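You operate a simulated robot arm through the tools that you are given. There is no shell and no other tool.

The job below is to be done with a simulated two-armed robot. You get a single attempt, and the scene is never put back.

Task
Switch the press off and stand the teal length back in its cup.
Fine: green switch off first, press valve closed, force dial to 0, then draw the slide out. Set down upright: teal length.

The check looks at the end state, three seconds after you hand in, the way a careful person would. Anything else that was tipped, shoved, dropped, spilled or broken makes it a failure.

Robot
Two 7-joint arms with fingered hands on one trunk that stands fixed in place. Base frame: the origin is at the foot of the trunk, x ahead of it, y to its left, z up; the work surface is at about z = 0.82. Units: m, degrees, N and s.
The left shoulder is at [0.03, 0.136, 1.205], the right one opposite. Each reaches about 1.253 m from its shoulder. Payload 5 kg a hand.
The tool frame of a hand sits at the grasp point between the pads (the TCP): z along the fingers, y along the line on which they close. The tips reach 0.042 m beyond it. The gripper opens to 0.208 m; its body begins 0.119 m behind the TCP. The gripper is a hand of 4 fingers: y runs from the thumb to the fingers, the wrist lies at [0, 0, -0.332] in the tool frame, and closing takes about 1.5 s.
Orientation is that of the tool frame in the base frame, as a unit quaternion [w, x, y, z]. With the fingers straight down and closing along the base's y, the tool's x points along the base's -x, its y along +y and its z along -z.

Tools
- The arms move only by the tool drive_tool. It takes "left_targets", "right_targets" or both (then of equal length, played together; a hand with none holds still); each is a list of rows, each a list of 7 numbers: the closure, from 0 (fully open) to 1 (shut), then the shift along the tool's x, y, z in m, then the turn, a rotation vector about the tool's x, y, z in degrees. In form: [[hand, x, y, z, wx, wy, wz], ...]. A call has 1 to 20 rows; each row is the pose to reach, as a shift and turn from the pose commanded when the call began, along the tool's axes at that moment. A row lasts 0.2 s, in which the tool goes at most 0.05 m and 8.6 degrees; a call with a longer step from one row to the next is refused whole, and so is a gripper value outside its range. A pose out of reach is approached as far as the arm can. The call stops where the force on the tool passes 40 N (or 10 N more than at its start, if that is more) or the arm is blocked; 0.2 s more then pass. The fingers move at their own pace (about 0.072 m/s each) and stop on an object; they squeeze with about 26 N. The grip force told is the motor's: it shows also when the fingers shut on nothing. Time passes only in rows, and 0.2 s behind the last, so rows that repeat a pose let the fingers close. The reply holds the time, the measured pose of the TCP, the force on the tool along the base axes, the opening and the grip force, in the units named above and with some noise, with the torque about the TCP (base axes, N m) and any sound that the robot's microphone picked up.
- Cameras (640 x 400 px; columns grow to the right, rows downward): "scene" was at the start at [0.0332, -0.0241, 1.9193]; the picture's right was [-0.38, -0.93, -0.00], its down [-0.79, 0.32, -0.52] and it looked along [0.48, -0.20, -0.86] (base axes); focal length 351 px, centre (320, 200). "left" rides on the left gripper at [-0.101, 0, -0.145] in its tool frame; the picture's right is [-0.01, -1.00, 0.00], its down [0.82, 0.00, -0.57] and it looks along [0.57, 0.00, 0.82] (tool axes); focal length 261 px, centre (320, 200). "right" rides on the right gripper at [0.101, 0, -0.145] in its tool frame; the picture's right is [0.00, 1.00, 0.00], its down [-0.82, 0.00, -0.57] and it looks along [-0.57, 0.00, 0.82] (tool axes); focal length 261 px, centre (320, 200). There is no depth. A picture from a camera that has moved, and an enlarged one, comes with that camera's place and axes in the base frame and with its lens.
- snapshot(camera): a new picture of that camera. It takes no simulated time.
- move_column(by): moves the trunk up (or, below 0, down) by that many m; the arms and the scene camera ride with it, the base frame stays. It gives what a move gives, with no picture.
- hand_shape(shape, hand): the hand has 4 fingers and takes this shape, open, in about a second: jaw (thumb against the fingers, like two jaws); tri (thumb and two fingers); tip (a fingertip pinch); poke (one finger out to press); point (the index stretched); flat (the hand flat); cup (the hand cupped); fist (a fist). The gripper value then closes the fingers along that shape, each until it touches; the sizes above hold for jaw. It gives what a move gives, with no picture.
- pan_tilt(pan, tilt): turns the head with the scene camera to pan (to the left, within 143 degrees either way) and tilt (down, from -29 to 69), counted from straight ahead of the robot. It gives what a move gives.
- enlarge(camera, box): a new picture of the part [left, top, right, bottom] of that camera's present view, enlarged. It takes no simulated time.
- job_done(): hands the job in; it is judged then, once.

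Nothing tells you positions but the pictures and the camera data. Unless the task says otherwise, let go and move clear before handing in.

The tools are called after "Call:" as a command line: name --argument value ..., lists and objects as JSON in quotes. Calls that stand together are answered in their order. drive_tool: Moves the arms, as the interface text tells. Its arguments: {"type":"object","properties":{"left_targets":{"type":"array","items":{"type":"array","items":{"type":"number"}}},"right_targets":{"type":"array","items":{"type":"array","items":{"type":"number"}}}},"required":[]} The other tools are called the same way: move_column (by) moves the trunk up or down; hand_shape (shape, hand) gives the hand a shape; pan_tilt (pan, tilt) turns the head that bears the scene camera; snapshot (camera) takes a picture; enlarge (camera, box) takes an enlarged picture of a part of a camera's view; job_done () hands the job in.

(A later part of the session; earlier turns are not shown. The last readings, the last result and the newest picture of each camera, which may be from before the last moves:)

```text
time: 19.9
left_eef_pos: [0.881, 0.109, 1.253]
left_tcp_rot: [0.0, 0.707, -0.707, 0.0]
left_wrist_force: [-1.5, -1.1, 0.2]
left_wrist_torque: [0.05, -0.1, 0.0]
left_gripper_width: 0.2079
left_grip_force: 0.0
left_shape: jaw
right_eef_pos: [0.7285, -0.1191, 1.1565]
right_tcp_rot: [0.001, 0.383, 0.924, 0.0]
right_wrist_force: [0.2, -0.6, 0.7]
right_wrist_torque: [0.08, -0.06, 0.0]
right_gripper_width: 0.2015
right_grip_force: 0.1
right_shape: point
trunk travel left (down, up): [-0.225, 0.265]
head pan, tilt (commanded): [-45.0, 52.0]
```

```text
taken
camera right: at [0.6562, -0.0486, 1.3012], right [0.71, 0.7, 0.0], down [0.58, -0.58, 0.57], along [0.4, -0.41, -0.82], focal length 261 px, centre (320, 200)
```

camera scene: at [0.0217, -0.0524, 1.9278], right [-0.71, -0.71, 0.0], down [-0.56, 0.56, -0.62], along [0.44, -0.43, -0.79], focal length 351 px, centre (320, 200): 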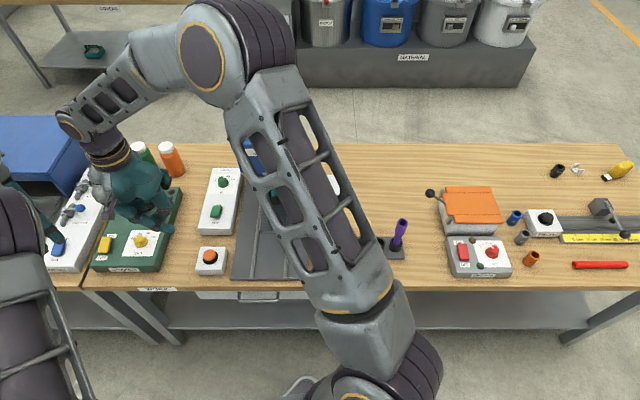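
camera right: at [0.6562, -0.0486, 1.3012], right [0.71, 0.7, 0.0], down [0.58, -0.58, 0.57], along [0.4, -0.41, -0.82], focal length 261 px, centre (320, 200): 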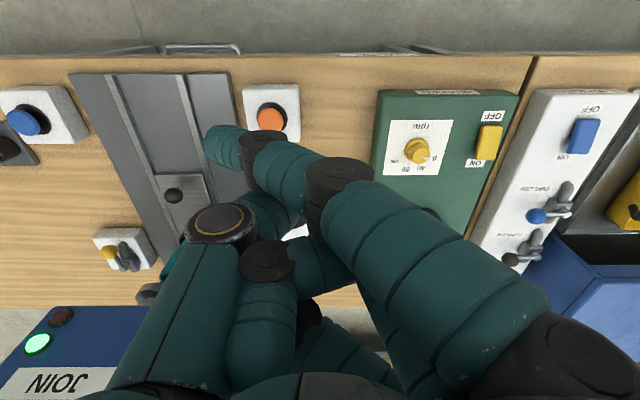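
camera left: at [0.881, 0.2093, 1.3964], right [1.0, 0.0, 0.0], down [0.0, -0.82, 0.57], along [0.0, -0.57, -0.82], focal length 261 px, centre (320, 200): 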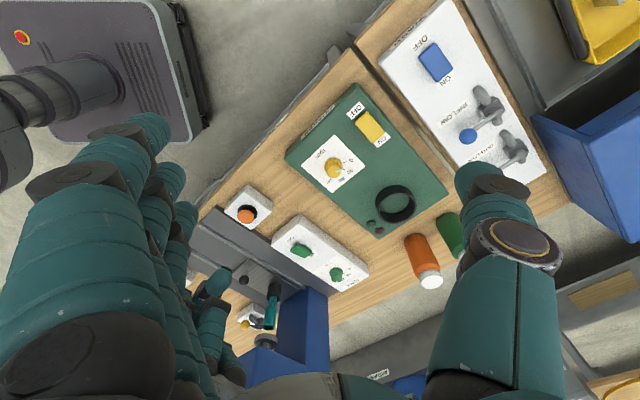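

The right hand is now over the area in front of the shaker, with its elbow well above the press. I'll zoom in to judge exactly where the fingertip sits relative to the rest of that hand.

Call:
enlarge --camera "left" --box '[180, 200, 380, 390]'

Call:
enlarge --camera "scene" --box '[50, 120, 250, 280]'

Call:
enlarge --camera "right" --box '[170, 60, 370, 240]'

```text
2.11 times, centred on (280, 295) of left
camera zoom: at [0.881, 0.2093, 1.3964], right [1.0, 0.0, 0.0], down [0.0, -0.82, 0.57], along [0.0, -0.57, -0.82], focal length 549 px, centre (404, 0)
```

zoom: 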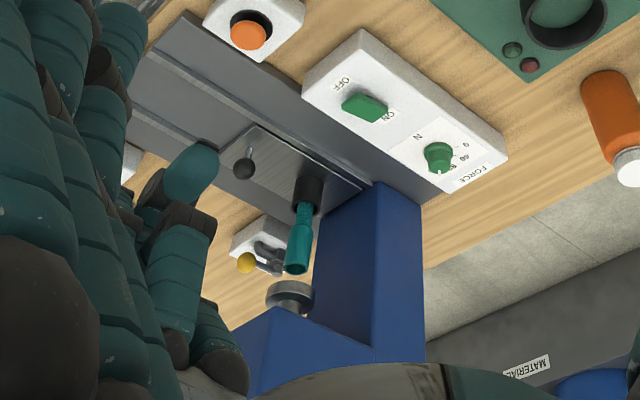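

```text
2.50 times, centred on (150, 200) of scene
camera zoom: at [0.0217, -0.0524, 1.9278], right [-0.71, -0.71, 0.0], down [-0.56, 0.56, -0.62], along [0.44, -0.43, -0.79], focal length 878 px, centre (745, 200)
```

zoom: 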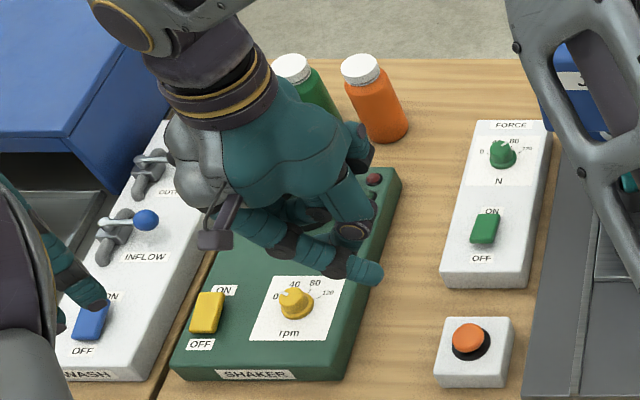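

```text
2.22 times, centred on (270, 150) of right
camera zoom: at [0.6562, -0.0486, 1.3012], right [0.71, 0.7, 0.0], down [0.58, -0.58, 0.57], along [0.4, -0.41, -0.82], focal length 579 px, centre (431, 311)
```

zoom: 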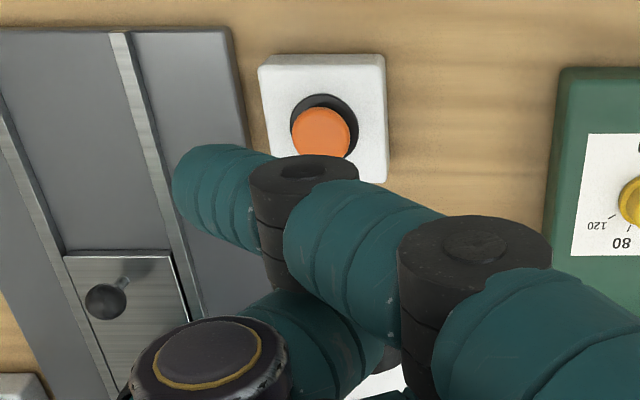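

The index tip sits about where I predicted: roughly 0.03 m toward me, 0.07 m to the right and 0.03 m below the TCP. I'll zoom on the rocker and dial from both cameras to triangulate them.

Call:
enlarge --camera "left" --box '[270, 205, 380, 300]'

Call:
enlarge --camera "scene" --box '[195, 155, 255, 245]'

```text
4.21 times, centred on (325, 252) of left
camera zoom: at [0.881, 0.2093, 1.3964], right [1.0, 0.0, 0.0], down [0.0, -0.82, 0.57], along [0.0, -0.57, -0.82], focal length 1098 px, centre (299, -21)
```

zoom: 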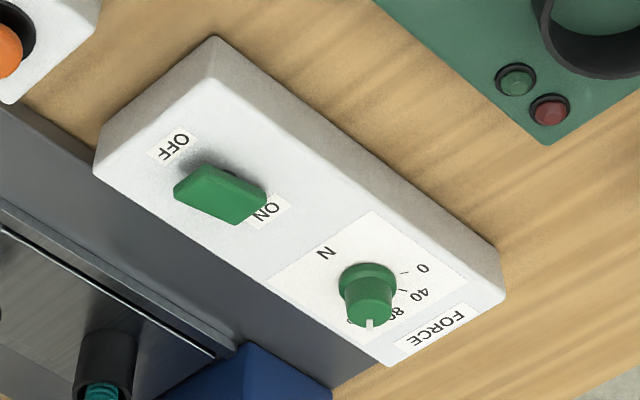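

```text
4.44 times, centred on (225, 200) of scene
camera zoom: at [0.0217, -0.0524, 1.9278], right [-0.71, -0.71, 0.0], down [-0.56, 0.56, -0.62], along [0.44, -0.43, -0.79], focal length 1561 px, centre (742, 200)
```

zoom: 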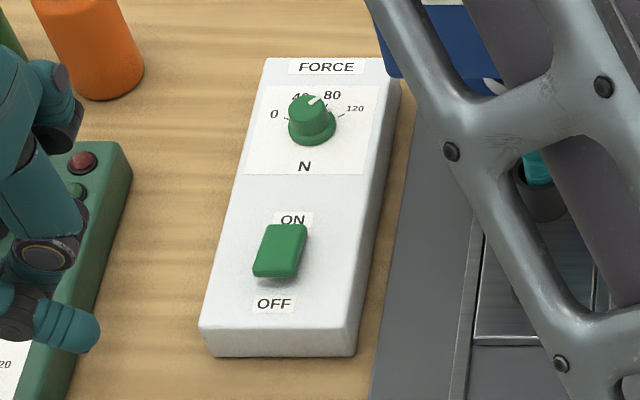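

The rocker's raised OFF end is at about s≈-0.357, d≈0.795, z≈0.89, where s runs right along the bench and d away from me. The dial axis is at about (0.929, -0.42). I'll press with a closed jaw tilted 40°, so one fingertip leads, and hover above the OFF end first.

Call:
hand_shape --shape "jaw" --hand "right"

Call:
drive_tool --right_targets '[[1, 0, 0, 0, 0, 0, 0], [1, 0, 0, 0, 0, 0, 0], [1, 0, 0, 0, 0, 0, 0], [1, 0, 0, 0, 0, 0, 0], [1, 0, 0, 0, 0, 0, 0], [1, 0, 0, 0, 0, 0, 0], [1, 0, 0, 0, 0, 0, 0], [1, -0.0246, -0.0092, 0.0195, 0, -5, 0], [1, -0.0492, -0.0185, 0.039, 0, -10, 0], [1, -0.0739, -0.0277, 0.0585, 0, -15, 0], [1, -0.0985, -0.037, 0.078, 0, -20, 0], [1, -0.1231, -0.0462, 0.0975, 0, -25, 0], [1, -0.1477, -0.0555, 0.117, 0, -30, 0], [1, -0.1724, -0.0647, 0.1365, 0, -35, 0], [1, -0.197, -0.074, 0.156, 0, -40, 0], [1, -0.197, -0.074, 0.156, 0, -40, 0]]'

Call:
snapshot --camera "right"

Call:
snapshot --camera "left"

Call:
snapshot --camera "scene"

```text
time: 20.8
left_eef_pos: [0.8813, 0.1089, 1.2517]
left_tcp_rot: [0.001, 0.707, -0.707, -0.001]
left_wrist_force: [-0.5, 0.6, 0.4]
left_wrist_torque: [0.03, -0.03, 0.01]
left_gripper_width: 0.2076
left_grip_force: 0.0
left_shape: jaw
right_eef_pos: [0.728, -0.1184, 1.1565]
right_tcp_rot: [-0.001, 0.383, 0.924, 0.0]
right_wrist_force: [-0.5, -0.4, 1.1]
right_wrist_torque: [0.01, -0.05, -0.03]
right_gripper_width: 0.2078
right_grip_force: 0.1
right_shape: jaw
trunk travel left (down, up): [-0.225, 0.265]
head pan, tilt (commanded): [-45.0, 52.0]
```

```text
time: 24.4
left_eef_pos: [0.8811, 0.1831, 1.217]
left_tcp_rot: [0.011, 0.736, -0.676, -0.017]
left_wrist_force: [0.6, -1.6, 0.4]
left_wrist_torque: [0.15, 0.03, 0.02]
left_gripper_width: 0.2079
left_grip_force: 0.0
left_shape: jaw
right_eef_pos: [0.8201, -0.341, 1.0159]
right_tcp_rot: [0.32, 0.386, 0.857, -0.121]
right_wrist_force: [0.4, -1.2, 0.4]
right_wrist_torque: [0.08, 0.0, 0.07]
right_gripper_width: 0.0002
right_grip_force: 25.9
right_shape: jaw
trunk travel left (down, up): [-0.225, 0.265]
head pan, tilt (commanded): [-45.0, 52.0]
stopped in row 16 (right hand): the arm was blocked; the commanded pose is now the measured one
```

```text
taken
camera right: at [0.7048, -0.2159, 1.0625], right [0.74, 0.67, 0.04], down [0.14, -0.22, 0.96], along [0.65, -0.71, -0.26], focal length 261 px, centre (320, 200)
```

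right: 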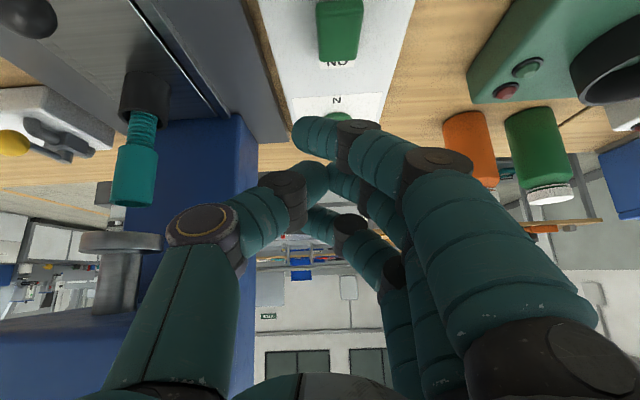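

```text
taken
camera left: at [0.8782, 0.2825, 1.3623], right [1.0, 0.09, -0.04], down [0.1, -0.82, 0.56], along [0.02, -0.56, -0.83], focal length 261 px, centre (320, 200)
```

left: 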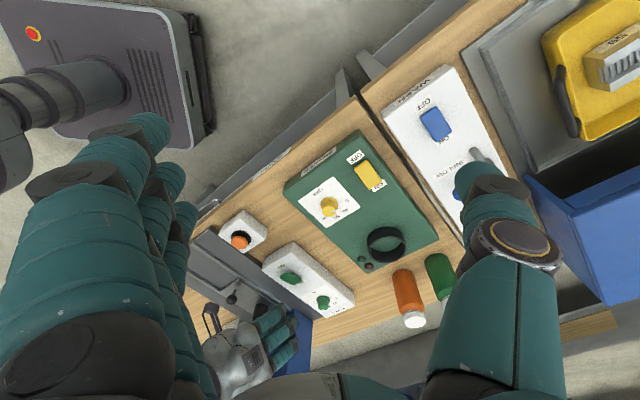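

```text
taken
camera scene: at [0.0229, -0.0537, 1.9278], right [-0.71, -0.71, 0.0], down [-0.56, 0.56, -0.61], along [0.43, -0.43, -0.79], focal length 351 px, centre (320, 200)
```

scene: 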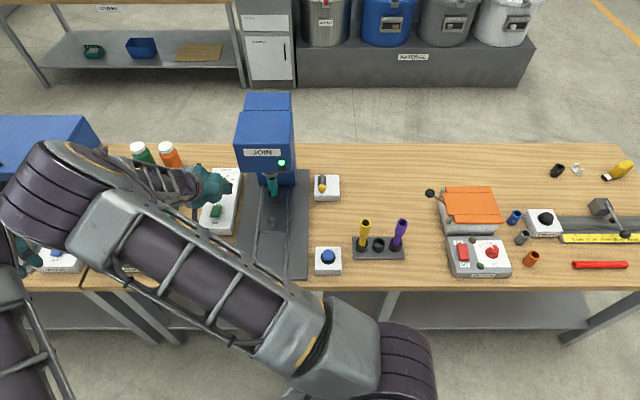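

My right elbow swung left during the tilt and bumped the left arm, so the move stopped. Nothing on the bench was touched. I'll back the right arm out along its path, then park the left arm well out of the way.

Call:
drive_tool --right_targets '[[1, 0.0076, 0.0092, -0.0292, 0, 5, 0], [1, 0.0152, 0.0185, -0.0585, 0, 10, 0], [1, 0.0229, 0.0277, -0.0877, 0, 15, 0], [1, 0.0305, 0.037, -0.117, 0, 20, 0], [1, 0.0381, 0.0462, -0.1462, 0, 25, 0], [1, 0.0457, 0.0555, -0.1755, 0, 30, 0], [1, 0.0534, 0.0647, -0.2047, 0, 35, 0], [1, 0.061, 0.074, -0.234, 0, 40, 0]]'

Call:
snapshot --camera "scene"

```text
time: 26.2
left_eef_pos: [0.8812, 0.1837, 1.2175]
left_tcp_rot: [0.012, 0.737, -0.676, -0.016]
left_wrist_force: [-0.7, -0.2, -0.2]
left_wrist_torque: [-0.03, 0.0, 0.01]
left_gripper_width: 0.2078
left_grip_force: 0.1
left_shape: jaw
right_eef_pos: [0.738, -0.1474, 1.1599]
right_tcp_rot: [0.007, 0.404, 0.914, 0.019]
right_wrist_force: [-0.5, 1.0, 0.8]
right_wrist_torque: [-0.04, -0.05, 0.0]
right_gripper_width: 0.0
right_grip_force: 25.8
right_shape: jaw
trunk travel left (down, up): [-0.225, 0.265]
head pan, tilt (commanded): [-45.0, 52.0]
```

```text
taken
camera scene: at [0.0231, -0.0509, 1.9278], right [-0.71, -0.71, 0.0], down [-0.56, 0.56, -0.62], along [0.44, -0.44, -0.79], focal length 351 px, centre (320, 200)
```

scene: 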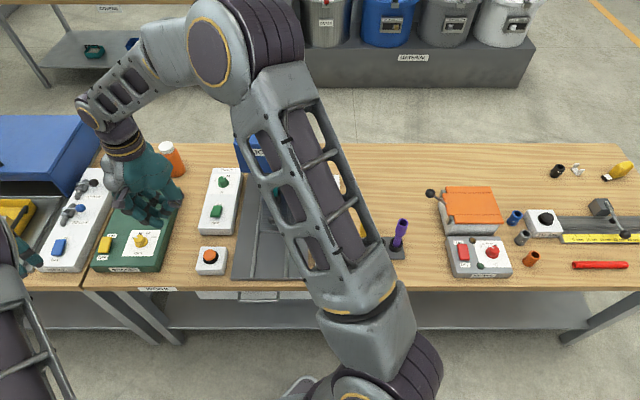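

The elbow is back up and both arms are free. The left arm suits the FORCE box and the right arm suits the valve, slide and rack. I'll send the right hand back to its own side first, crossing high and in front of the press.

Call:
drive_tool --right_targets '[[0.3, 0.002, -0.044, -0.003, 0, 0, 0], [0.3, 0.004, -0.088, -0.006, 0, 0, 0], [0.3, 0.006, -0.132, -0.01, 0, 0, 0], [0.3, 0.008, -0.176, -0.013, 0, 0, 0], [0.3, 0.01, -0.22, -0.016, 0, 0, 0], [0.3, 0.012, -0.264, -0.02, 0, 0, 0], [0.3, 0.014, -0.308, -0.023, 0, 0, 0], [0.3, 0.016, -0.352, -0.026, 0, 0, 0], [0.3, 0.018, -0.396, -0.03, 0, 0, 0], [0.3, 0.02, -0.44, -0.033, 0, 0, 0], [0.3, 0.022, -0.484, -0.036, 0, 0, 0], [0.3, 0.024, -0.528, -0.04, 0, 0, 0], [0.3, 0.026, -0.568, -0.04, 0, 0, 0]]'

Call:
snapshot --camera "scene"

Call:
snapshot --camera "right"

```text
time: 29.0
left_eef_pos: [0.8802, 0.1844, 1.218]
left_tcp_rot: [0.01, 0.737, -0.676, -0.016]
left_wrist_force: [-0.6, -0.1, -0.8]
left_wrist_torque: [0.05, -0.1, -0.02]
left_gripper_width: 0.2076
left_grip_force: 0.0
left_shape: jaw
right_eef_pos: [0.3007, -0.5091, 1.1773]
right_tcp_rot: [0.008, 0.403, 0.915, 0.018]
right_wrist_force: [-0.8, 0.2, -0.8]
right_wrist_torque: [0.06, -0.08, 0.0]
right_gripper_width: 0.1451
right_grip_force: 0.1
right_shape: jaw
trunk travel left (down, up): [-0.225, 0.265]
head pan, tilt (commanded): [-45.0, 52.0]
```

```text
taken
camera scene: at [0.0221, -0.0519, 1.9278], right [-0.71, -0.71, 0.0], down [-0.56, 0.56, -0.62], along [0.44, -0.43, -0.79], focal length 351 px, centre (320, 200)
```

scene: 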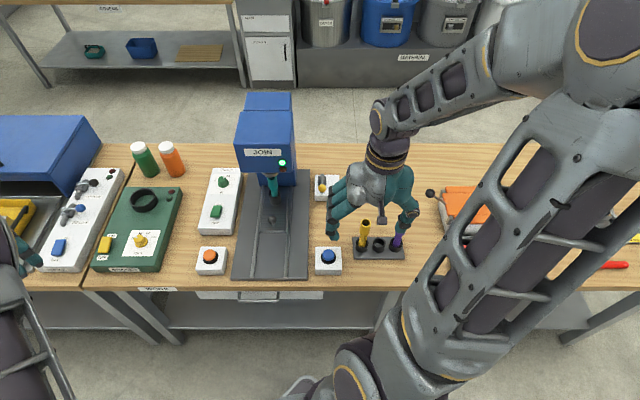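

```text
taken
camera right: at [0.2281, -0.4393, 1.3218], right [0.74, 0.67, 0.04], down [0.53, -0.62, 0.57], along [0.41, -0.4, -0.82], focal length 261 px, centre (320, 200)
```

right: 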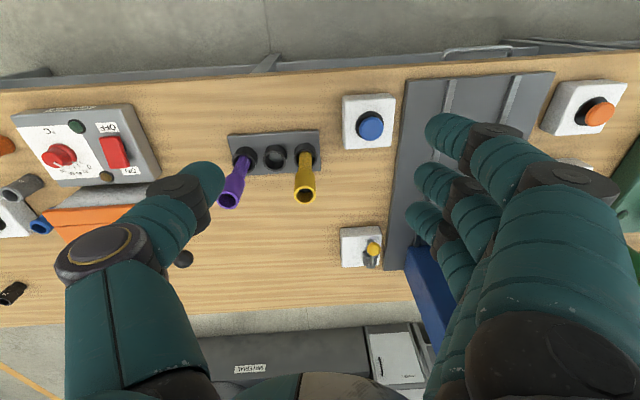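

The right hand is clear on its own side. I'll bring the left hand in front of the FORCE box at a safe height, turning it to line up with the bench, with its jaw closed.

Call:
drive_tool --left_targets '[[1, 0.0176, 0.0156, 0.004, 0, 0, 8.24], [1, 0.0352, 0.0313, 0.008, 0, 0, 16.47], [1, 0.0528, 0.0469, 0.012, 0, 0, 24.7], [1, 0.0704, 0.0626, 0.016, 0, 0, 32.94], [1, 0.0879, 0.0782, 0.02, 0, 0, 41.18], [1, 0.1055, 0.0939, 0.024, 0, 0, 49.4], [1, 0.1231, 0.1095, 0.028, 0, 0, 57.65], [1, 0.1407, 0.1252, 0.032, 0, 0, 65.9], [1, 0.1583, 0.1408, 0.036, 0, 0, 74.1], [1, 0.1759, 0.1565, 0.04, 0, 0, 82.35], [1, 0.1935, 0.1721, 0.044, 0, 0, 90.6], [1, 0.2111, 0.1878, 0.048, 0, 0, 98.8], [1, 0.2286, 0.2034, 0.052, 0, 0, 107.1], [1, 0.2462, 0.2191, 0.056, 0, 0, 115.3], [1, 0.2638, 0.2347, 0.06, 0, 0, 123.5], [1, 0.2814, 0.2504, 0.064, 0, 0, 131.8], [1, 0.299, 0.266, 0.068, 0, 0, 140], [1, 0.299, 0.266, 0.068, 0, 0, 140]]'

Call:
snapshot --camera "scene"

Call:
snapshot --camera "left"

```text
time: 32.8
left_eef_pos: [0.6419, -0.1354, 1.1563]
left_tcp_rot: [-0.02, 0.384, 0.923, -0.006]
left_wrist_force: [0.2, -0.1, -0.6]
left_wrist_torque: [-0.02, 0.01, 0.0]
left_gripper_width: 0.0
left_grip_force: 25.9
left_shape: jaw
right_eef_pos: [0.3013, -0.5077, 1.1776]
right_tcp_rot: [0.008, 0.403, 0.915, 0.017]
right_wrist_force: [-0.4, 0.3, -0.3]
right_wrist_torque: [-0.05, 0.0, 0.03]
right_gripper_width: 0.1454
right_grip_force: 0.0
right_shape: jaw
trunk travel left (down, up): [-0.225, 0.265]
head pan, tilt (commanded): [-45.0, 52.0]
```

```text
taken
camera scene: at [0.0238, -0.0507, 1.9278], right [-0.71, -0.71, 0.0], down [-0.56, 0.56, -0.62], along [0.44, -0.44, -0.79], focal length 351 px, centre (320, 200)
```

scene: 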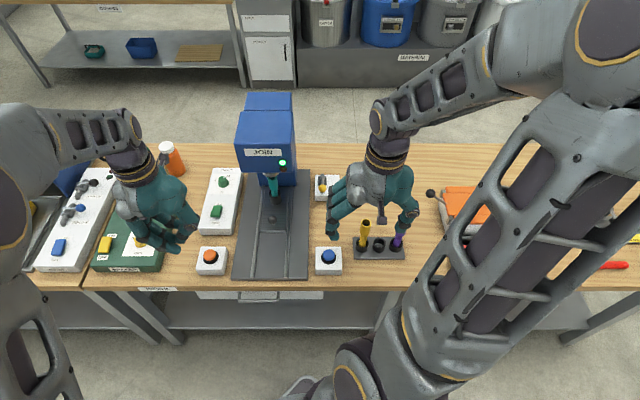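

```text
taken
camera left: at [0.7188, -0.2072, 1.2965], right [-0.7, -0.71, 0.02], down [-0.56, 0.58, 0.6], along [-0.44, 0.41, -0.8], focal length 261 px, centre (320, 200)
```

left: 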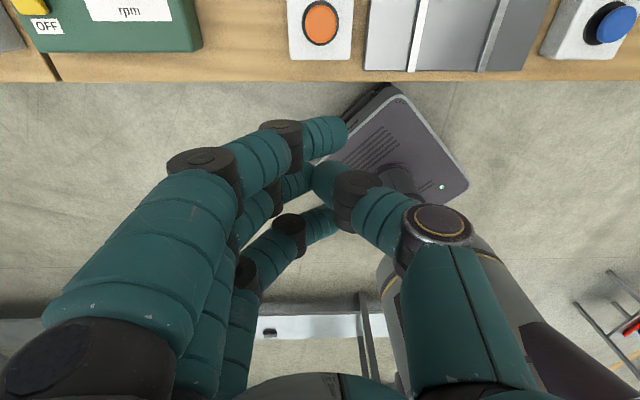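

The left hand is square to the bench in front of the FORCE box. I'll tilt it 40° outward and bring it to hover with its leading fingertip above the OFF end of the rocker.

Call:
drive_tool --left_targets '[[1, -0.0319, 0, 0.017, 0, -5, 0], [1, -0.0637, 0, 0.034, 0, -10, 0], [1, -0.0956, 0, 0.051, 0, -15, 0], [1, -0.1275, 0, 0.068, 0, -20, 0], [1, -0.1594, 0, 0.085, 0, -25, 0], [1, -0.1912, 0, 0.102, 0, -30, 0], [1, -0.2231, 0, 0.119, 0, -35, 0], [1, -0.255, 0, 0.136, 0, -40, 0], [1, -0.255, 0, 0.136, 0, -40, 0]]'

Call:
snapshot --camera "scene"

Call:
snapshot --camera "left"

Call:
snapshot --camera "right"

```text
time: 34.8
left_eef_pos: [0.8137, -0.3179, 1.0157]
left_tcp_rot: [0.299, 0.358, 0.874, -0.135]
left_wrist_force: [0.1, 0.3, 0.5]
left_wrist_torque: [0.0, -0.02, 0.02]
left_gripper_width: 0.0
left_grip_force: 25.9
left_shape: jaw
right_eef_pos: [0.3009, -0.509, 1.1765]
right_tcp_rot: [0.008, 0.404, 0.914, 0.019]
right_wrist_force: [-1.0, 0.3, 1.8]
right_wrist_torque: [-0.01, -0.08, -0.02]
right_gripper_width: 0.1454
right_grip_force: 0.0
right_shape: jaw
trunk travel left (down, up): [-0.225, 0.265]
head pan, tilt (commanded): [-45.0, 52.0]
```

```text
taken
camera scene: at [0.0218, -0.0511, 1.9279], right [-0.71, -0.71, 0.0], down [-0.56, 0.56, -0.62], along [0.44, -0.44, -0.79], focal length 351 px, centre (320, 200)
```

scene: 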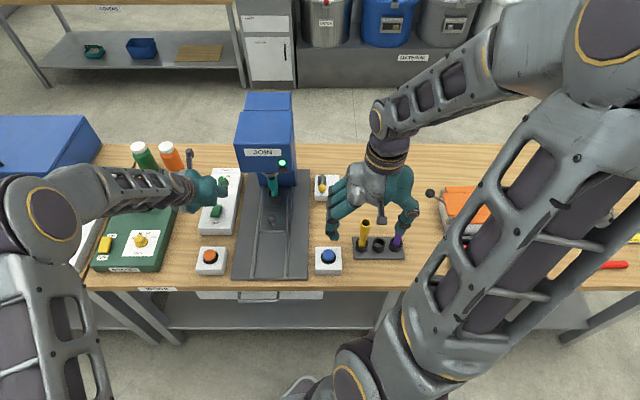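

```text
taken
camera left: at [0.8101, -0.3065, 1.1911], right [-0.7, -0.71, 0.03], down [-0.71, 0.7, -0.06], along [0.02, -0.06, -1.0], focal length 261 px, centre (320, 200)
```

left: 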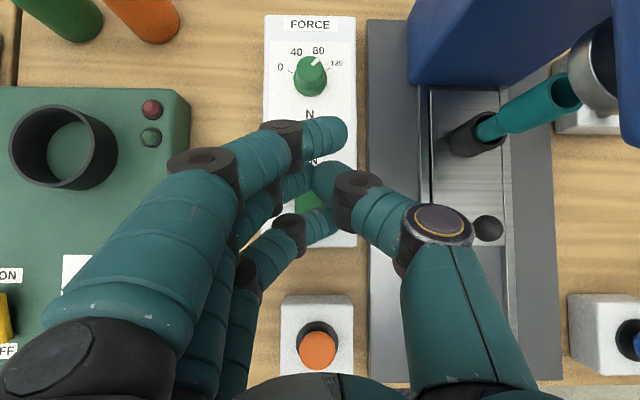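

```text
taken
camera right: at [0.2282, -0.4386, 1.3221], right [0.74, 0.67, 0.04], down [0.53, -0.62, 0.57], along [0.41, -0.4, -0.82], focal length 261 px, centre (320, 200)
```

right: 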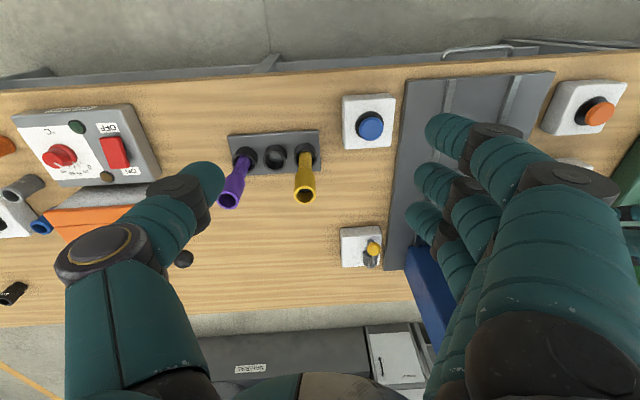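

The left camera now looks straight down on the FORCE box, which is very useful. I'll zoom in to see the leading fingertip against the rocker.

Call:
enlarge --camera "left" --box '[230, 20, 390, 260]'

Call:
enlarge --camera "scene" --box '[150, 130, 270, 250]'

```text
1.67 times, centred on (310, 140) of left
camera zoom: at [0.8101, -0.3065, 1.1911], right [-0.7, -0.71, 0.03], down [-0.71, 0.7, -0.06], along [0.02, -0.06, -1.0], focal length 434 px, centre (337, 300)
```

zoom: 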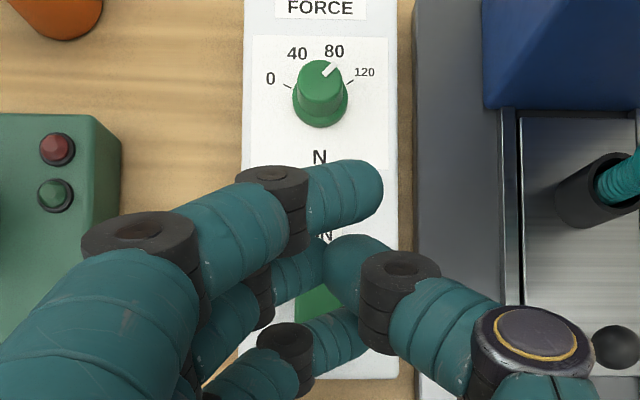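

```text
3.33 times, centred on (210, 190) of scene
camera zoom: at [0.0218, -0.0511, 1.9279], right [-0.71, -0.71, 0.0], down [-0.56, 0.56, -0.62], along [0.44, -0.44, -0.79], focal length 1171 px, centre (687, 233)
```

zoom: 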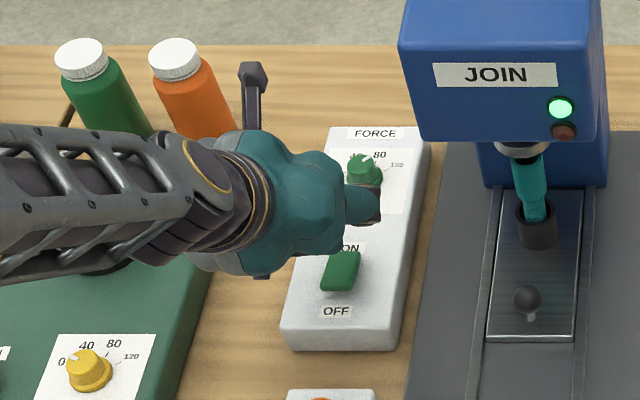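

The third fingertip leads, hanging just right of and in front of the rocker's OFF end. I'll shift it 1.5 cm left and about 1 cm out, and lower it to just above the rocker.

Call:
drive_tool --left_targets '[[1, 0, 0.008, 0, 0, 0, 0], [1, -0.004, 0.015, 0.003, 0, 0, 0], [1, 0.009, 0.015, 0.025, 0, 0, 0], [1, 0.022, 0.015, 0.0463, 0, 0, 0], [1, 0.022, 0.015, 0.0463, 0, 0, 0]]'

Call:
enlarge --camera "left" --box '[230, 20, 390, 260]'

Call:
enlarge --camera "scene" --box '[150, 130, 270, 250]'

```text
time: 36.0
left_eef_pos: [0.8309, -0.3151, 0.9638]
left_tcp_rot: [0.298, 0.357, 0.875, -0.136]
left_wrist_force: [-0.1, 0.1, -0.4]
left_wrist_torque: [0.02, -0.02, -0.01]
left_gripper_width: 0.0
left_grip_force: 25.6
left_shape: jaw
right_eef_pos: [0.3013, -0.5094, 1.1775]
right_tcp_rot: [0.008, 0.404, 0.914, 0.018]
right_wrist_force: [0.2, 0.6, -0.2]
right_wrist_torque: [-0.04, -0.02, 0.0]
right_gripper_width: 0.1454
right_grip_force: 0.2
right_shape: jaw
trunk travel left (down, up): [-0.225, 0.265]
head pan, tilt (commanded): [-45.0, 52.0]
```

```text
1.67 times, centred on (310, 140) of left
camera zoom: at [0.8273, -0.3042, 1.1391], right [-0.7, -0.71, 0.03], down [-0.71, 0.7, -0.06], along [0.02, -0.06, -1.0], focal length 434 px, centre (337, 300)
```

zoom: 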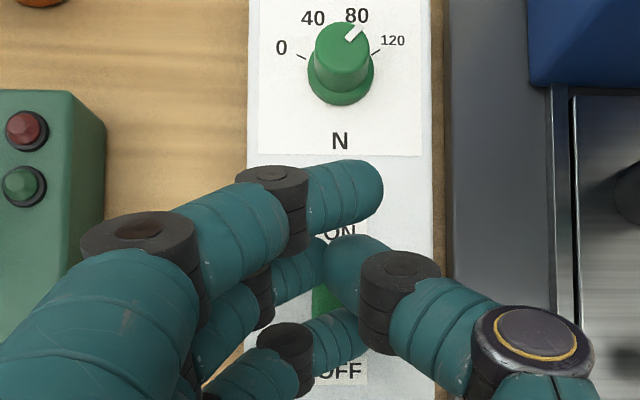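

```text
3.33 times, centred on (210, 190) of scene
camera zoom: at [0.0228, -0.0512, 1.9278], right [-0.71, -0.71, 0.0], down [-0.56, 0.56, -0.62], along [0.44, -0.44, -0.79], focal length 1171 px, centre (687, 233)
```

zoom: 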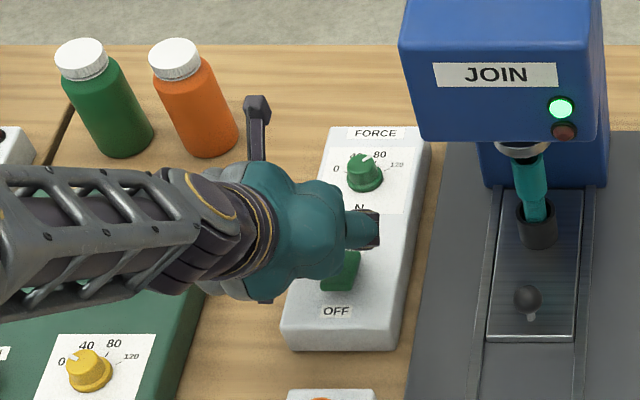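

The leading fingertip is over the OFF end. I'll press straight down in small steps and watch the force and listen for a click.

Call:
drive_tool --left_targets '[[1, 0.0031, 0, 0.0039, 0, 0, 0], [1, 0.0062, 0, 0.0078, 0, 0, 0], [1, 0.0093, 0, 0.0118, 0, 0, 0], [1, 0.0118, 0, 0.0149, 0, 0, 0], [1, 0.0136, 0, 0.0172, 0, 0, 0], [1, 0.0155, 0, 0.0196, 0, 0, 0]]'

Call:
enlarge --camera "left" --box '[230, 20, 390, 260]'

Call:
enlarge --camera "scene" --box '[150, 130, 270, 250]'

```text
time: 37.4
left_eef_pos: [0.8329, -0.3152, 0.9423]
left_tcp_rot: [0.3, 0.358, 0.874, -0.137]
left_wrist_force: [2.7, 5.2, 16.8]
left_wrist_torque: [0.26, 0.15, -0.11]
left_gripper_width: 0.0
left_grip_force: 26.3
left_shape: jaw
right_eef_pos: [0.3003, -0.5087, 1.1772]
right_tcp_rot: [0.008, 0.404, 0.914, 0.018]
right_wrist_force: [-0.7, 0.6, -0.6]
right_wrist_torque: [0.01, 0.05, 0.0]
right_gripper_width: 0.1451
right_grip_force: 0.0
right_shape: jaw
trunk travel left (down, up): [-0.225, 0.265]
head pan, tilt (commanded): [-45.0, 52.0]
```

```text
1.67 times, centred on (310, 140) of left
camera zoom: at [0.8291, -0.3032, 1.117], right [-0.7, -0.71, 0.03], down [-0.71, 0.7, -0.06], along [0.03, -0.06, -1.0], focal length 434 px, centre (337, 300)
```

zoom: 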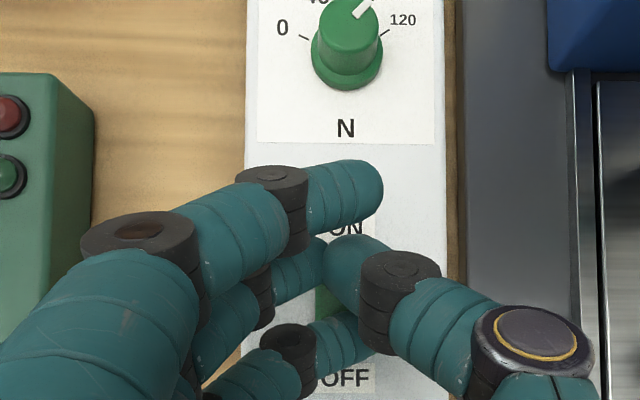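

```text
3.33 times, centred on (210, 190) of scene
camera zoom: at [0.0222, -0.0502, 1.928], right [-0.71, -0.71, 0.0], down [-0.56, 0.56, -0.62], along [0.44, -0.44, -0.79], focal length 1171 px, centre (687, 233)
```

zoom: 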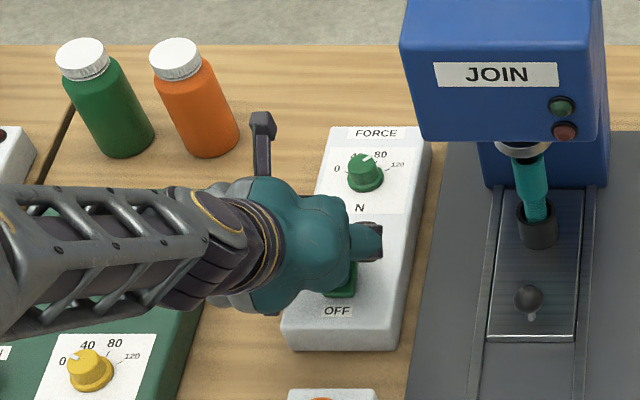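

The press's green lamp went dark and the force rose to about 17 N, so the switch seems to have gone off. I'll lift and check that the rocker stays there.

Call:
drive_tool --left_targets '[[1, -0.0155, 0, -0.0196, 0, 0, 0], [1, -0.031, 0, -0.0392, 0, 0, 0], [1, -0.0495, 0, -0.0627, 0, 0, 0], [1, -0.0619, 0.03, -0.0784, 0, 0, 0]]'

Call:
enlarge --camera "scene" --box '[150, 130, 300, 250]'

Call:
snapshot --camera "left"

```text
time: 38.4
left_eef_pos: [0.8542, -0.2913, 1.0384]
left_tcp_rot: [0.297, 0.358, 0.875, -0.136]
left_wrist_force: [0.1, 0.6, -0.4]
left_wrist_torque: [-0.12, -0.06, -0.03]
left_gripper_width: 0.0001
left_grip_force: 26.0
left_shape: jaw
right_eef_pos: [0.302, -0.5073, 1.1778]
right_tcp_rot: [0.008, 0.404, 0.914, 0.017]
right_wrist_force: [0.2, 0.0, 0.0]
right_wrist_torque: [-0.1, 0.08, 0.02]
right_gripper_width: 0.1455
right_grip_force: 0.0
right_shape: jaw
trunk travel left (down, up): [-0.225, 0.265]
head pan, tilt (commanded): [-45.0, 52.0]
```

```text
3.33 times, centred on (225, 190) of scene
camera zoom: at [0.0246, -0.0488, 1.9278], right [-0.71, -0.71, 0.0], down [-0.56, 0.56, -0.62], along [0.43, -0.44, -0.79], focal length 1171 px, centre (637, 233)
```

zoom: 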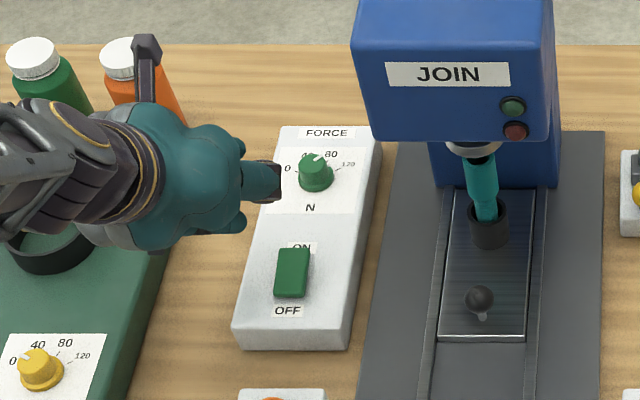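

```text
taken
camera left: at [0.8506, -0.2809, 1.2124], right [-0.71, -0.71, 0.03], down [-0.71, 0.7, -0.06], along [0.02, -0.06, -1.0], focal length 261 px, centre (320, 200)
```

left: 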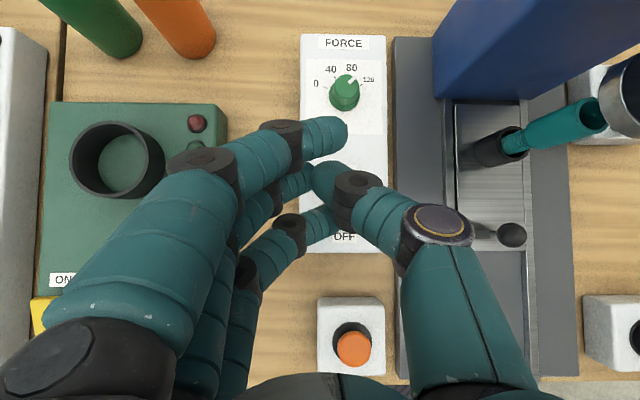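

The rocker is now down on OFF and the lamp is out. Next is the valve: its ball is at about (0.625, -0.666, 0.90), pivoting at (0.676, -0.713). I'll bring the right hand, jaw closed and tilted, to hover in front of it.

Call:
drive_tool --right_targets '[[1, -0.0174, 0.0206, 0.0155, -0.83, -4.86, -3.12], [1, -0.0349, 0.0411, 0.0311, -1.66, -9.72, -6.25], [1, -0.0523, 0.0617, 0.0466, -2.5, -14.6, -9.37], [1, -0.0698, 0.0823, 0.0622, -3.33, -19.4, -12.5], [1, -0.0872, 0.1029, 0.0777, -4.16, -24.3, -15.6], [1, -0.1047, 0.1234, 0.0933, -5, -29.2, -18.75], [1, -0.1221, 0.144, 0.1088, -5.83, -34, -21.9], [1, -0.1396, 0.1646, 0.1244, -6.66, -38.9, -25], [1, -0.1396, 0.1646, 0.1244, -6.66, -38.9, -25]]'

Call:
snapshot --camera "scene"

Call:
snapshot --camera "right"

Call:
snapshot --camera "left"

```text
time: 40.4
left_eef_pos: [0.8509, -0.2968, 1.0414]
left_tcp_rot: [0.3, 0.359, 0.874, -0.134]
left_wrist_force: [-3.7, -2.7, 3.0]
left_wrist_torque: [0.42, -0.19, 0.37]
left_gripper_width: 0.0001
left_grip_force: 26.0
left_shape: jaw
right_eef_pos: [0.516, -0.5004, 1.0579]
right_tcp_rot: [0.337, 0.182, 0.921, -0.065]
right_wrist_force: [-1.5, -0.5, 1.5]
right_wrist_torque: [0.0, -0.09, 0.06]
right_gripper_width: 0.0003
right_grip_force: 26.4
right_shape: jaw
right hand out of reach, approached as far as the arm can: row 5
trunk travel left (down, up): [-0.225, 0.265]
head pan, tilt (commanded): [-45.0, 52.0]
```

```text
taken
camera scene: at [0.0167, -0.0567, 1.9277], right [-0.71, -0.71, 0.0], down [-0.56, 0.56, -0.62], along [0.44, -0.43, -0.79], focal length 351 px, centre (320, 200)
```

scene: 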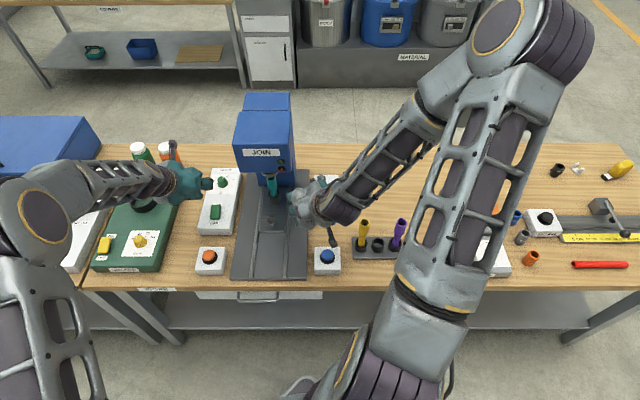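

```text
taken
camera right: at [0.3573, -0.4358, 1.1039], right [0.38, 0.92, 0.01], down [0.24, -0.1, 0.97], along [0.89, -0.37, -0.26], focal length 261 px, centre (320, 200)
```

right: 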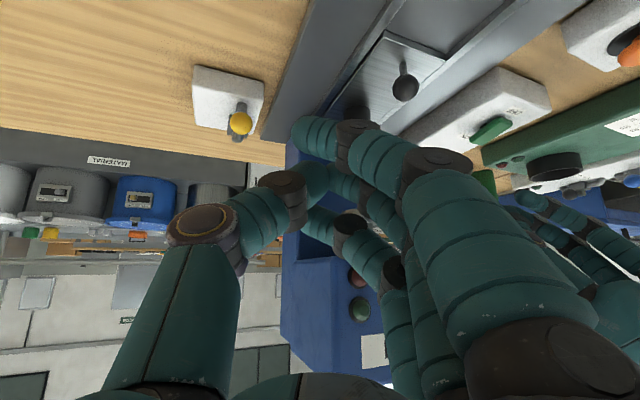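

```text
taken
camera left: at [0.8458, -0.2857, 1.2165], right [-0.7, -0.71, 0.02], down [-0.71, 0.7, -0.06], along [0.03, -0.06, -1.0], focal length 261 px, centre (320, 200)
```

left: 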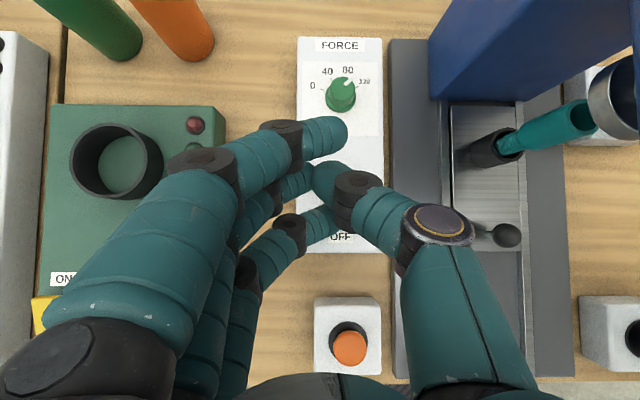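

The right hand is hovering in front of the press with the valve ball in view. I'll lower it to ball height and move it forward, stopping short of contact to check.

Call:
drive_tool --right_targets '[[1, 0.0207, 0.0014, 0.0261, 0, 0, 0], [1, 0.0414, 0.0028, 0.0522, 0, 0, 0], [1, 0.0621, 0.0041, 0.0784, 0, 0, 0], [1, 0.0828, 0.0055, 0.1045, 0, 0, 0], [1, 0.0604, -0.0066, 0.1233, 0, 0, 0], [1, 0.038, -0.0187, 0.1421, 0, 0, 0], [1, 0.0155, -0.0309, 0.161, 0, 0, 0], [1, 0.0155, -0.0309, 0.161, 0, 0, 0]]'

Call:
snapshot --camera "scene"

Call:
snapshot --camera "right"

Call:
enlarge --camera "scene" --box '[230, 130, 370, 270]'

```text
time: 42.2
left_eef_pos: [0.8537, -0.2935, 1.0387]
left_tcp_rot: [0.298, 0.358, 0.874, -0.136]
left_wrist_force: [-0.8, 0.5, -0.2]
left_wrist_torque: [0.0, -0.02, 0.04]
left_gripper_width: 0.0
left_grip_force: 25.9
left_shape: jaw
right_eef_pos: [0.5931, -0.5617, 0.9255]
right_tcp_rot: [0.336, 0.182, 0.922, -0.066]
right_wrist_force: [0.0, -0.5, 0.0]
right_wrist_torque: [0.0, -0.04, 0.03]
right_gripper_width: 0.0002
right_grip_force: 25.9
right_shape: jaw
trunk travel left (down, up): [-0.225, 0.265]
head pan, tilt (commanded): [-45.0, 52.0]
```

```text
taken
camera scene: at [0.0225, -0.0513, 1.9278], right [-0.71, -0.71, 0.0], down [-0.56, 0.56, -0.62], along [0.44, -0.44, -0.79], focal length 351 px, centre (320, 200)
```

scene: 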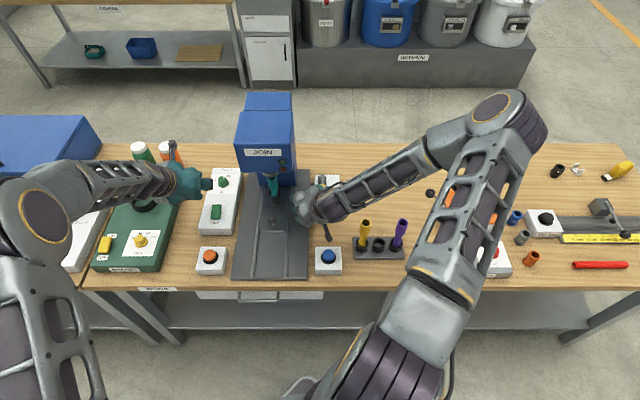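

```text
taken
camera right: at [0.4356, -0.4974, 0.9717], right [0.38, 0.92, 0.0], down [0.24, -0.1, 0.97], along [0.89, -0.37, -0.26], focal length 261 px, centre (320, 200)
```

right: 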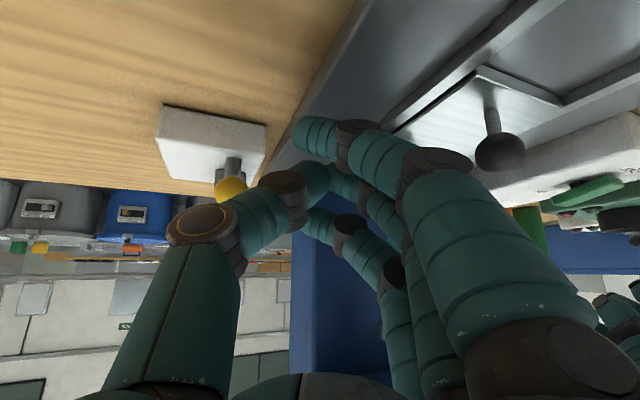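

```text
2.86 times, centred on (300, 200) of scene
camera zoom: at [0.0225, -0.0513, 1.9278], right [-0.71, -0.71, 0.0], down [-0.56, 0.56, -0.62], along [0.44, -0.44, -0.79], focal length 1004 px, centre (377, 200)
```

zoom: 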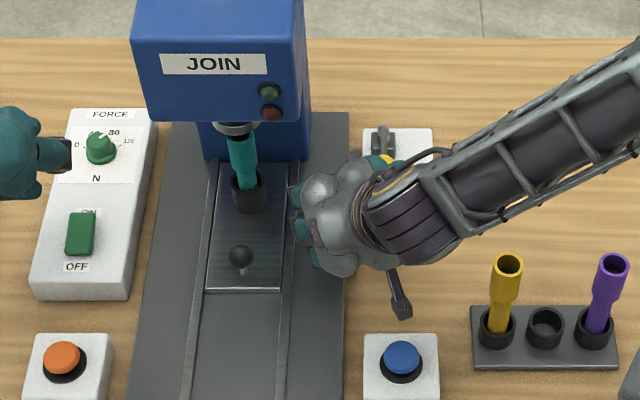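

The ball is where I computed it. The closed thumb would only meet it at a slant, so I'll open the jaw to a loose cage, straddle the ball, and swing the hand about the pivot instead. I'm lining up in front of the ball first.

Call:
drive_tool --right_targets '[[0.7, 0, 0, -0.02, 0, 0, 0], [0.7, 0, 0, -0.02, 0, 0, 0], [0.7, 0, 0, -0.02, 0, 0, 0], [0.7, -0.0185, -0.042, -0.02, 0, 0, 0], [0.7, -0.0369, -0.084, -0.0157, 0, 0, 0], [0.7, -0.0369, -0.084, -0.0157, 0, 0, 0]]'

Call:
snapshot --camera "right"

Call:
enlarge --camera "scene" --box '[230, 130, 400, 270]'

```text
time: 43.6
left_eef_pos: [0.8528, -0.2921, 1.0376]
left_tcp_rot: [0.298, 0.358, 0.874, -0.136]
left_wrist_force: [0.3, -0.2, -0.3]
left_wrist_torque: [-0.02, -0.02, -0.01]
left_gripper_width: 0.0
left_grip_force: 25.9
left_shape: jaw
right_eef_pos: [0.5787, -0.6458, 0.9618]
right_tcp_rot: [0.336, 0.183, 0.922, -0.067]
right_wrist_force: [0.5, 0.4, -0.3]
right_wrist_torque: [0.03, 0.01, -0.03]
right_gripper_width: 0.0623
right_grip_force: 0.2
right_shape: jaw
trunk travel left (down, up): [-0.225, 0.265]
head pan, tilt (commanded): [-45.0, 52.0]
```

```text
taken
camera right: at [0.4208, -0.5813, 1.0079], right [0.39, 0.92, 0.0], down [0.24, -0.1, 0.97], along [0.89, -0.37, -0.26], focal length 261 px, centre (320, 200)
```

right: 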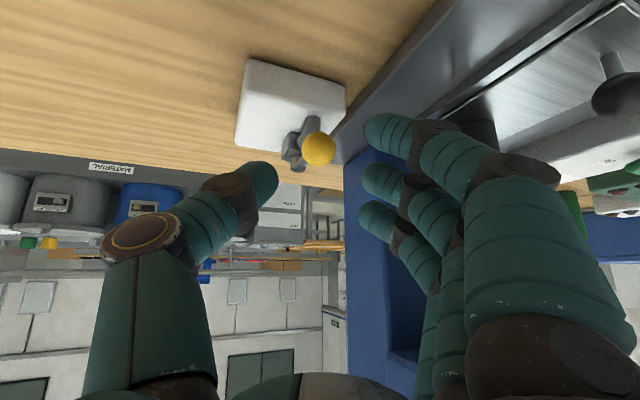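

```text
2.86 times, centred on (315, 200) of scene
camera zoom: at [0.0234, -0.0508, 1.9278], right [-0.71, -0.71, 0.0], down [-0.56, 0.56, -0.62], along [0.44, -0.44, -0.79], focal length 1004 px, centre (334, 200)
```

zoom: 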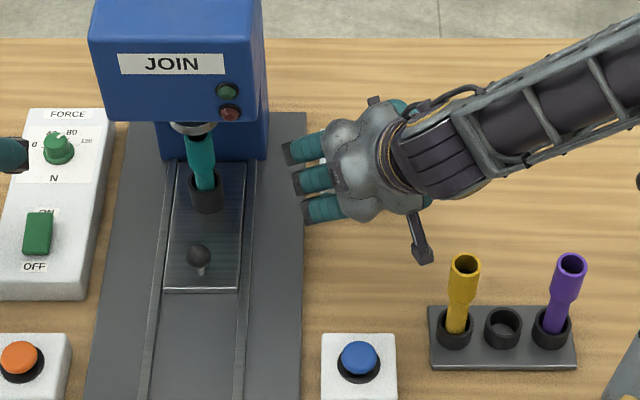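

The ball sits centred between thumb and fingers, about 6 cm ahead. I'll advance along the fingers so it lies between the pads, then narrow the cage slightly.

Call:
drive_tool --right_targets '[[0.7, 0, -0.001, 0.02, 0, 0, 0], [0.7, 0, -0.002, 0.04, 0, 0, 0], [0.7, 0, -0.002, 0.058, 0, 0, 0], [0.76, 0, -0.002, 0.058, 0, 0, 0], [0.76, 0, -0.002, 0.058, 0, 0, 0]]'

Call:
snapshot --camera "right"

Call:
enlarge --camera "scene" --box '[230, 130, 400, 270]'

```text
time: 44.8
left_eef_pos: [0.8539, -0.2922, 1.0388]
left_tcp_rot: [0.298, 0.358, 0.874, -0.137]
left_wrist_force: [1.0, -0.3, -1.0]
left_wrist_torque: [-0.01, -0.01, -0.01]
left_gripper_width: 0.0001
left_grip_force: 26.1
left_shape: jaw
right_eef_pos: [0.6113, -0.6638, 0.916]
right_tcp_rot: [0.336, 0.182, 0.922, -0.067]
right_wrist_force: [0.9, 0.1, -0.8]
right_wrist_torque: [0.0, 0.0, -0.01]
right_gripper_width: 0.0505
right_grip_force: 0.1
right_shape: jaw
trunk travel left (down, up): [-0.225, 0.265]
head pan, tilt (commanded): [-45.0, 52.0]
```

```text
taken
camera right: at [0.4543, -0.5987, 0.9628], right [0.38, 0.92, 0.0], down [0.24, -0.1, 0.97], along [0.89, -0.37, -0.26], focal length 261 px, centre (320, 200)
```

right: 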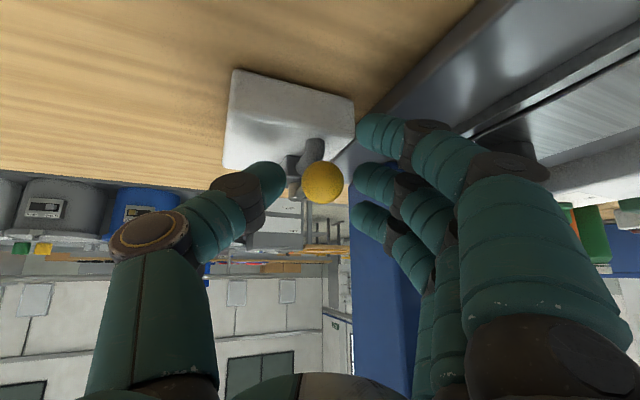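

```text
2.86 times, centred on (315, 200) of scene
camera zoom: at [0.0239, -0.0518, 1.9277], right [-0.71, -0.71, 0.0], down [-0.56, 0.56, -0.62], along [0.43, -0.43, -0.79], focal length 1004 px, centre (334, 200)
```

zoom: 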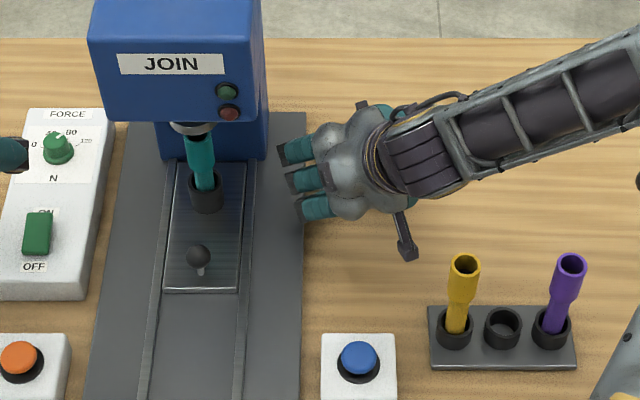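

The ball is caged between thumb and middle finger with no contact force. I'll swing the hand about the pivot for the first third and check that the lever follows.

Call:
drive_tool --right_targets '[[0.76, 0.0019, -0.0133, -0.0016, -4.82, 0, -5.75], [0.76, 0.0022, -0.0271, -0.0018, -9.64, 0, -11.49], [0.76, 0.0007, -0.0407, -0.0005, -14.46, 0, -17.24], [0.76, 0.0007, -0.0407, -0.0005, -14.46, 0, -17.24]]'

Call:
snapshot --camera "right"

Call:
enlarge --camera "scene" --box '[230, 130, 400, 270]'

```text
time: 45.8
left_eef_pos: [0.8548, -0.2927, 1.0375]
left_tcp_rot: [0.298, 0.359, 0.874, -0.137]
left_wrist_force: [-0.6, 0.6, 0.2]
left_wrist_torque: [0.0, -0.01, -0.01]
left_gripper_width: 0.0
left_grip_force: 25.3
left_shape: jaw
right_eef_pos: [0.5954, -0.7006, 0.9164]
right_tcp_rot: [0.342, -0.001, 0.94, 0.0]
right_wrist_force: [-0.1, 0.1, 0.0]
right_wrist_torque: [0.0, 0.02, -0.01]
right_gripper_width: 0.0507
right_grip_force: 0.0
right_shape: jaw
trunk travel left (down, up): [-0.225, 0.265]
head pan, tilt (commanded): [-45.0, 52.0]
```

```text
taken
camera right: at [0.4245, -0.7005, 0.9635], right [0.0, 1.0, 0.0], down [0.26, 0.0, 0.97], along [0.97, 0.0, -0.26], focal length 261 px, centre (320, 200)
```

right: 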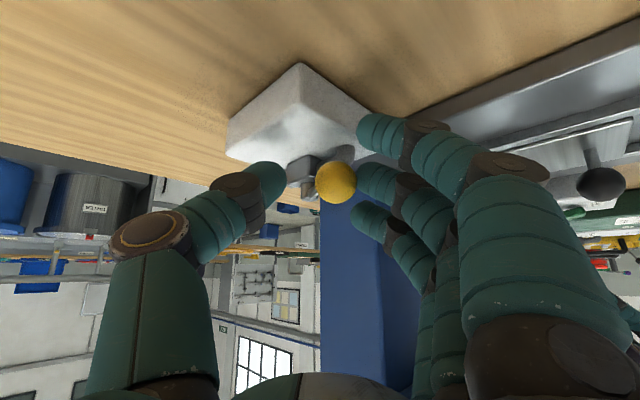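

```text
2.86 times, centred on (315, 200) of scene
camera zoom: at [0.0234, -0.051, 1.9278], right [-0.71, -0.71, 0.0], down [-0.56, 0.56, -0.62], along [0.44, -0.44, -0.79], focal length 1004 px, centre (334, 200)
```

zoom: 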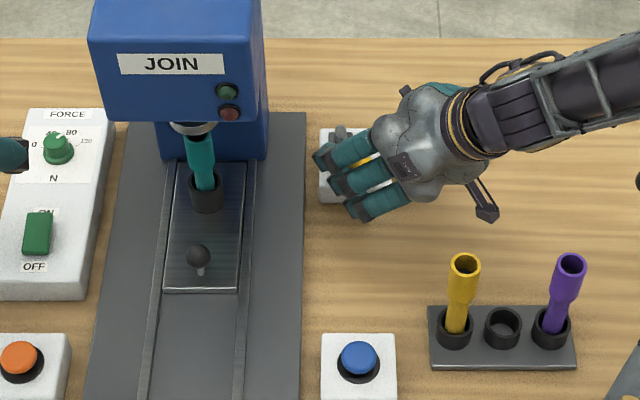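

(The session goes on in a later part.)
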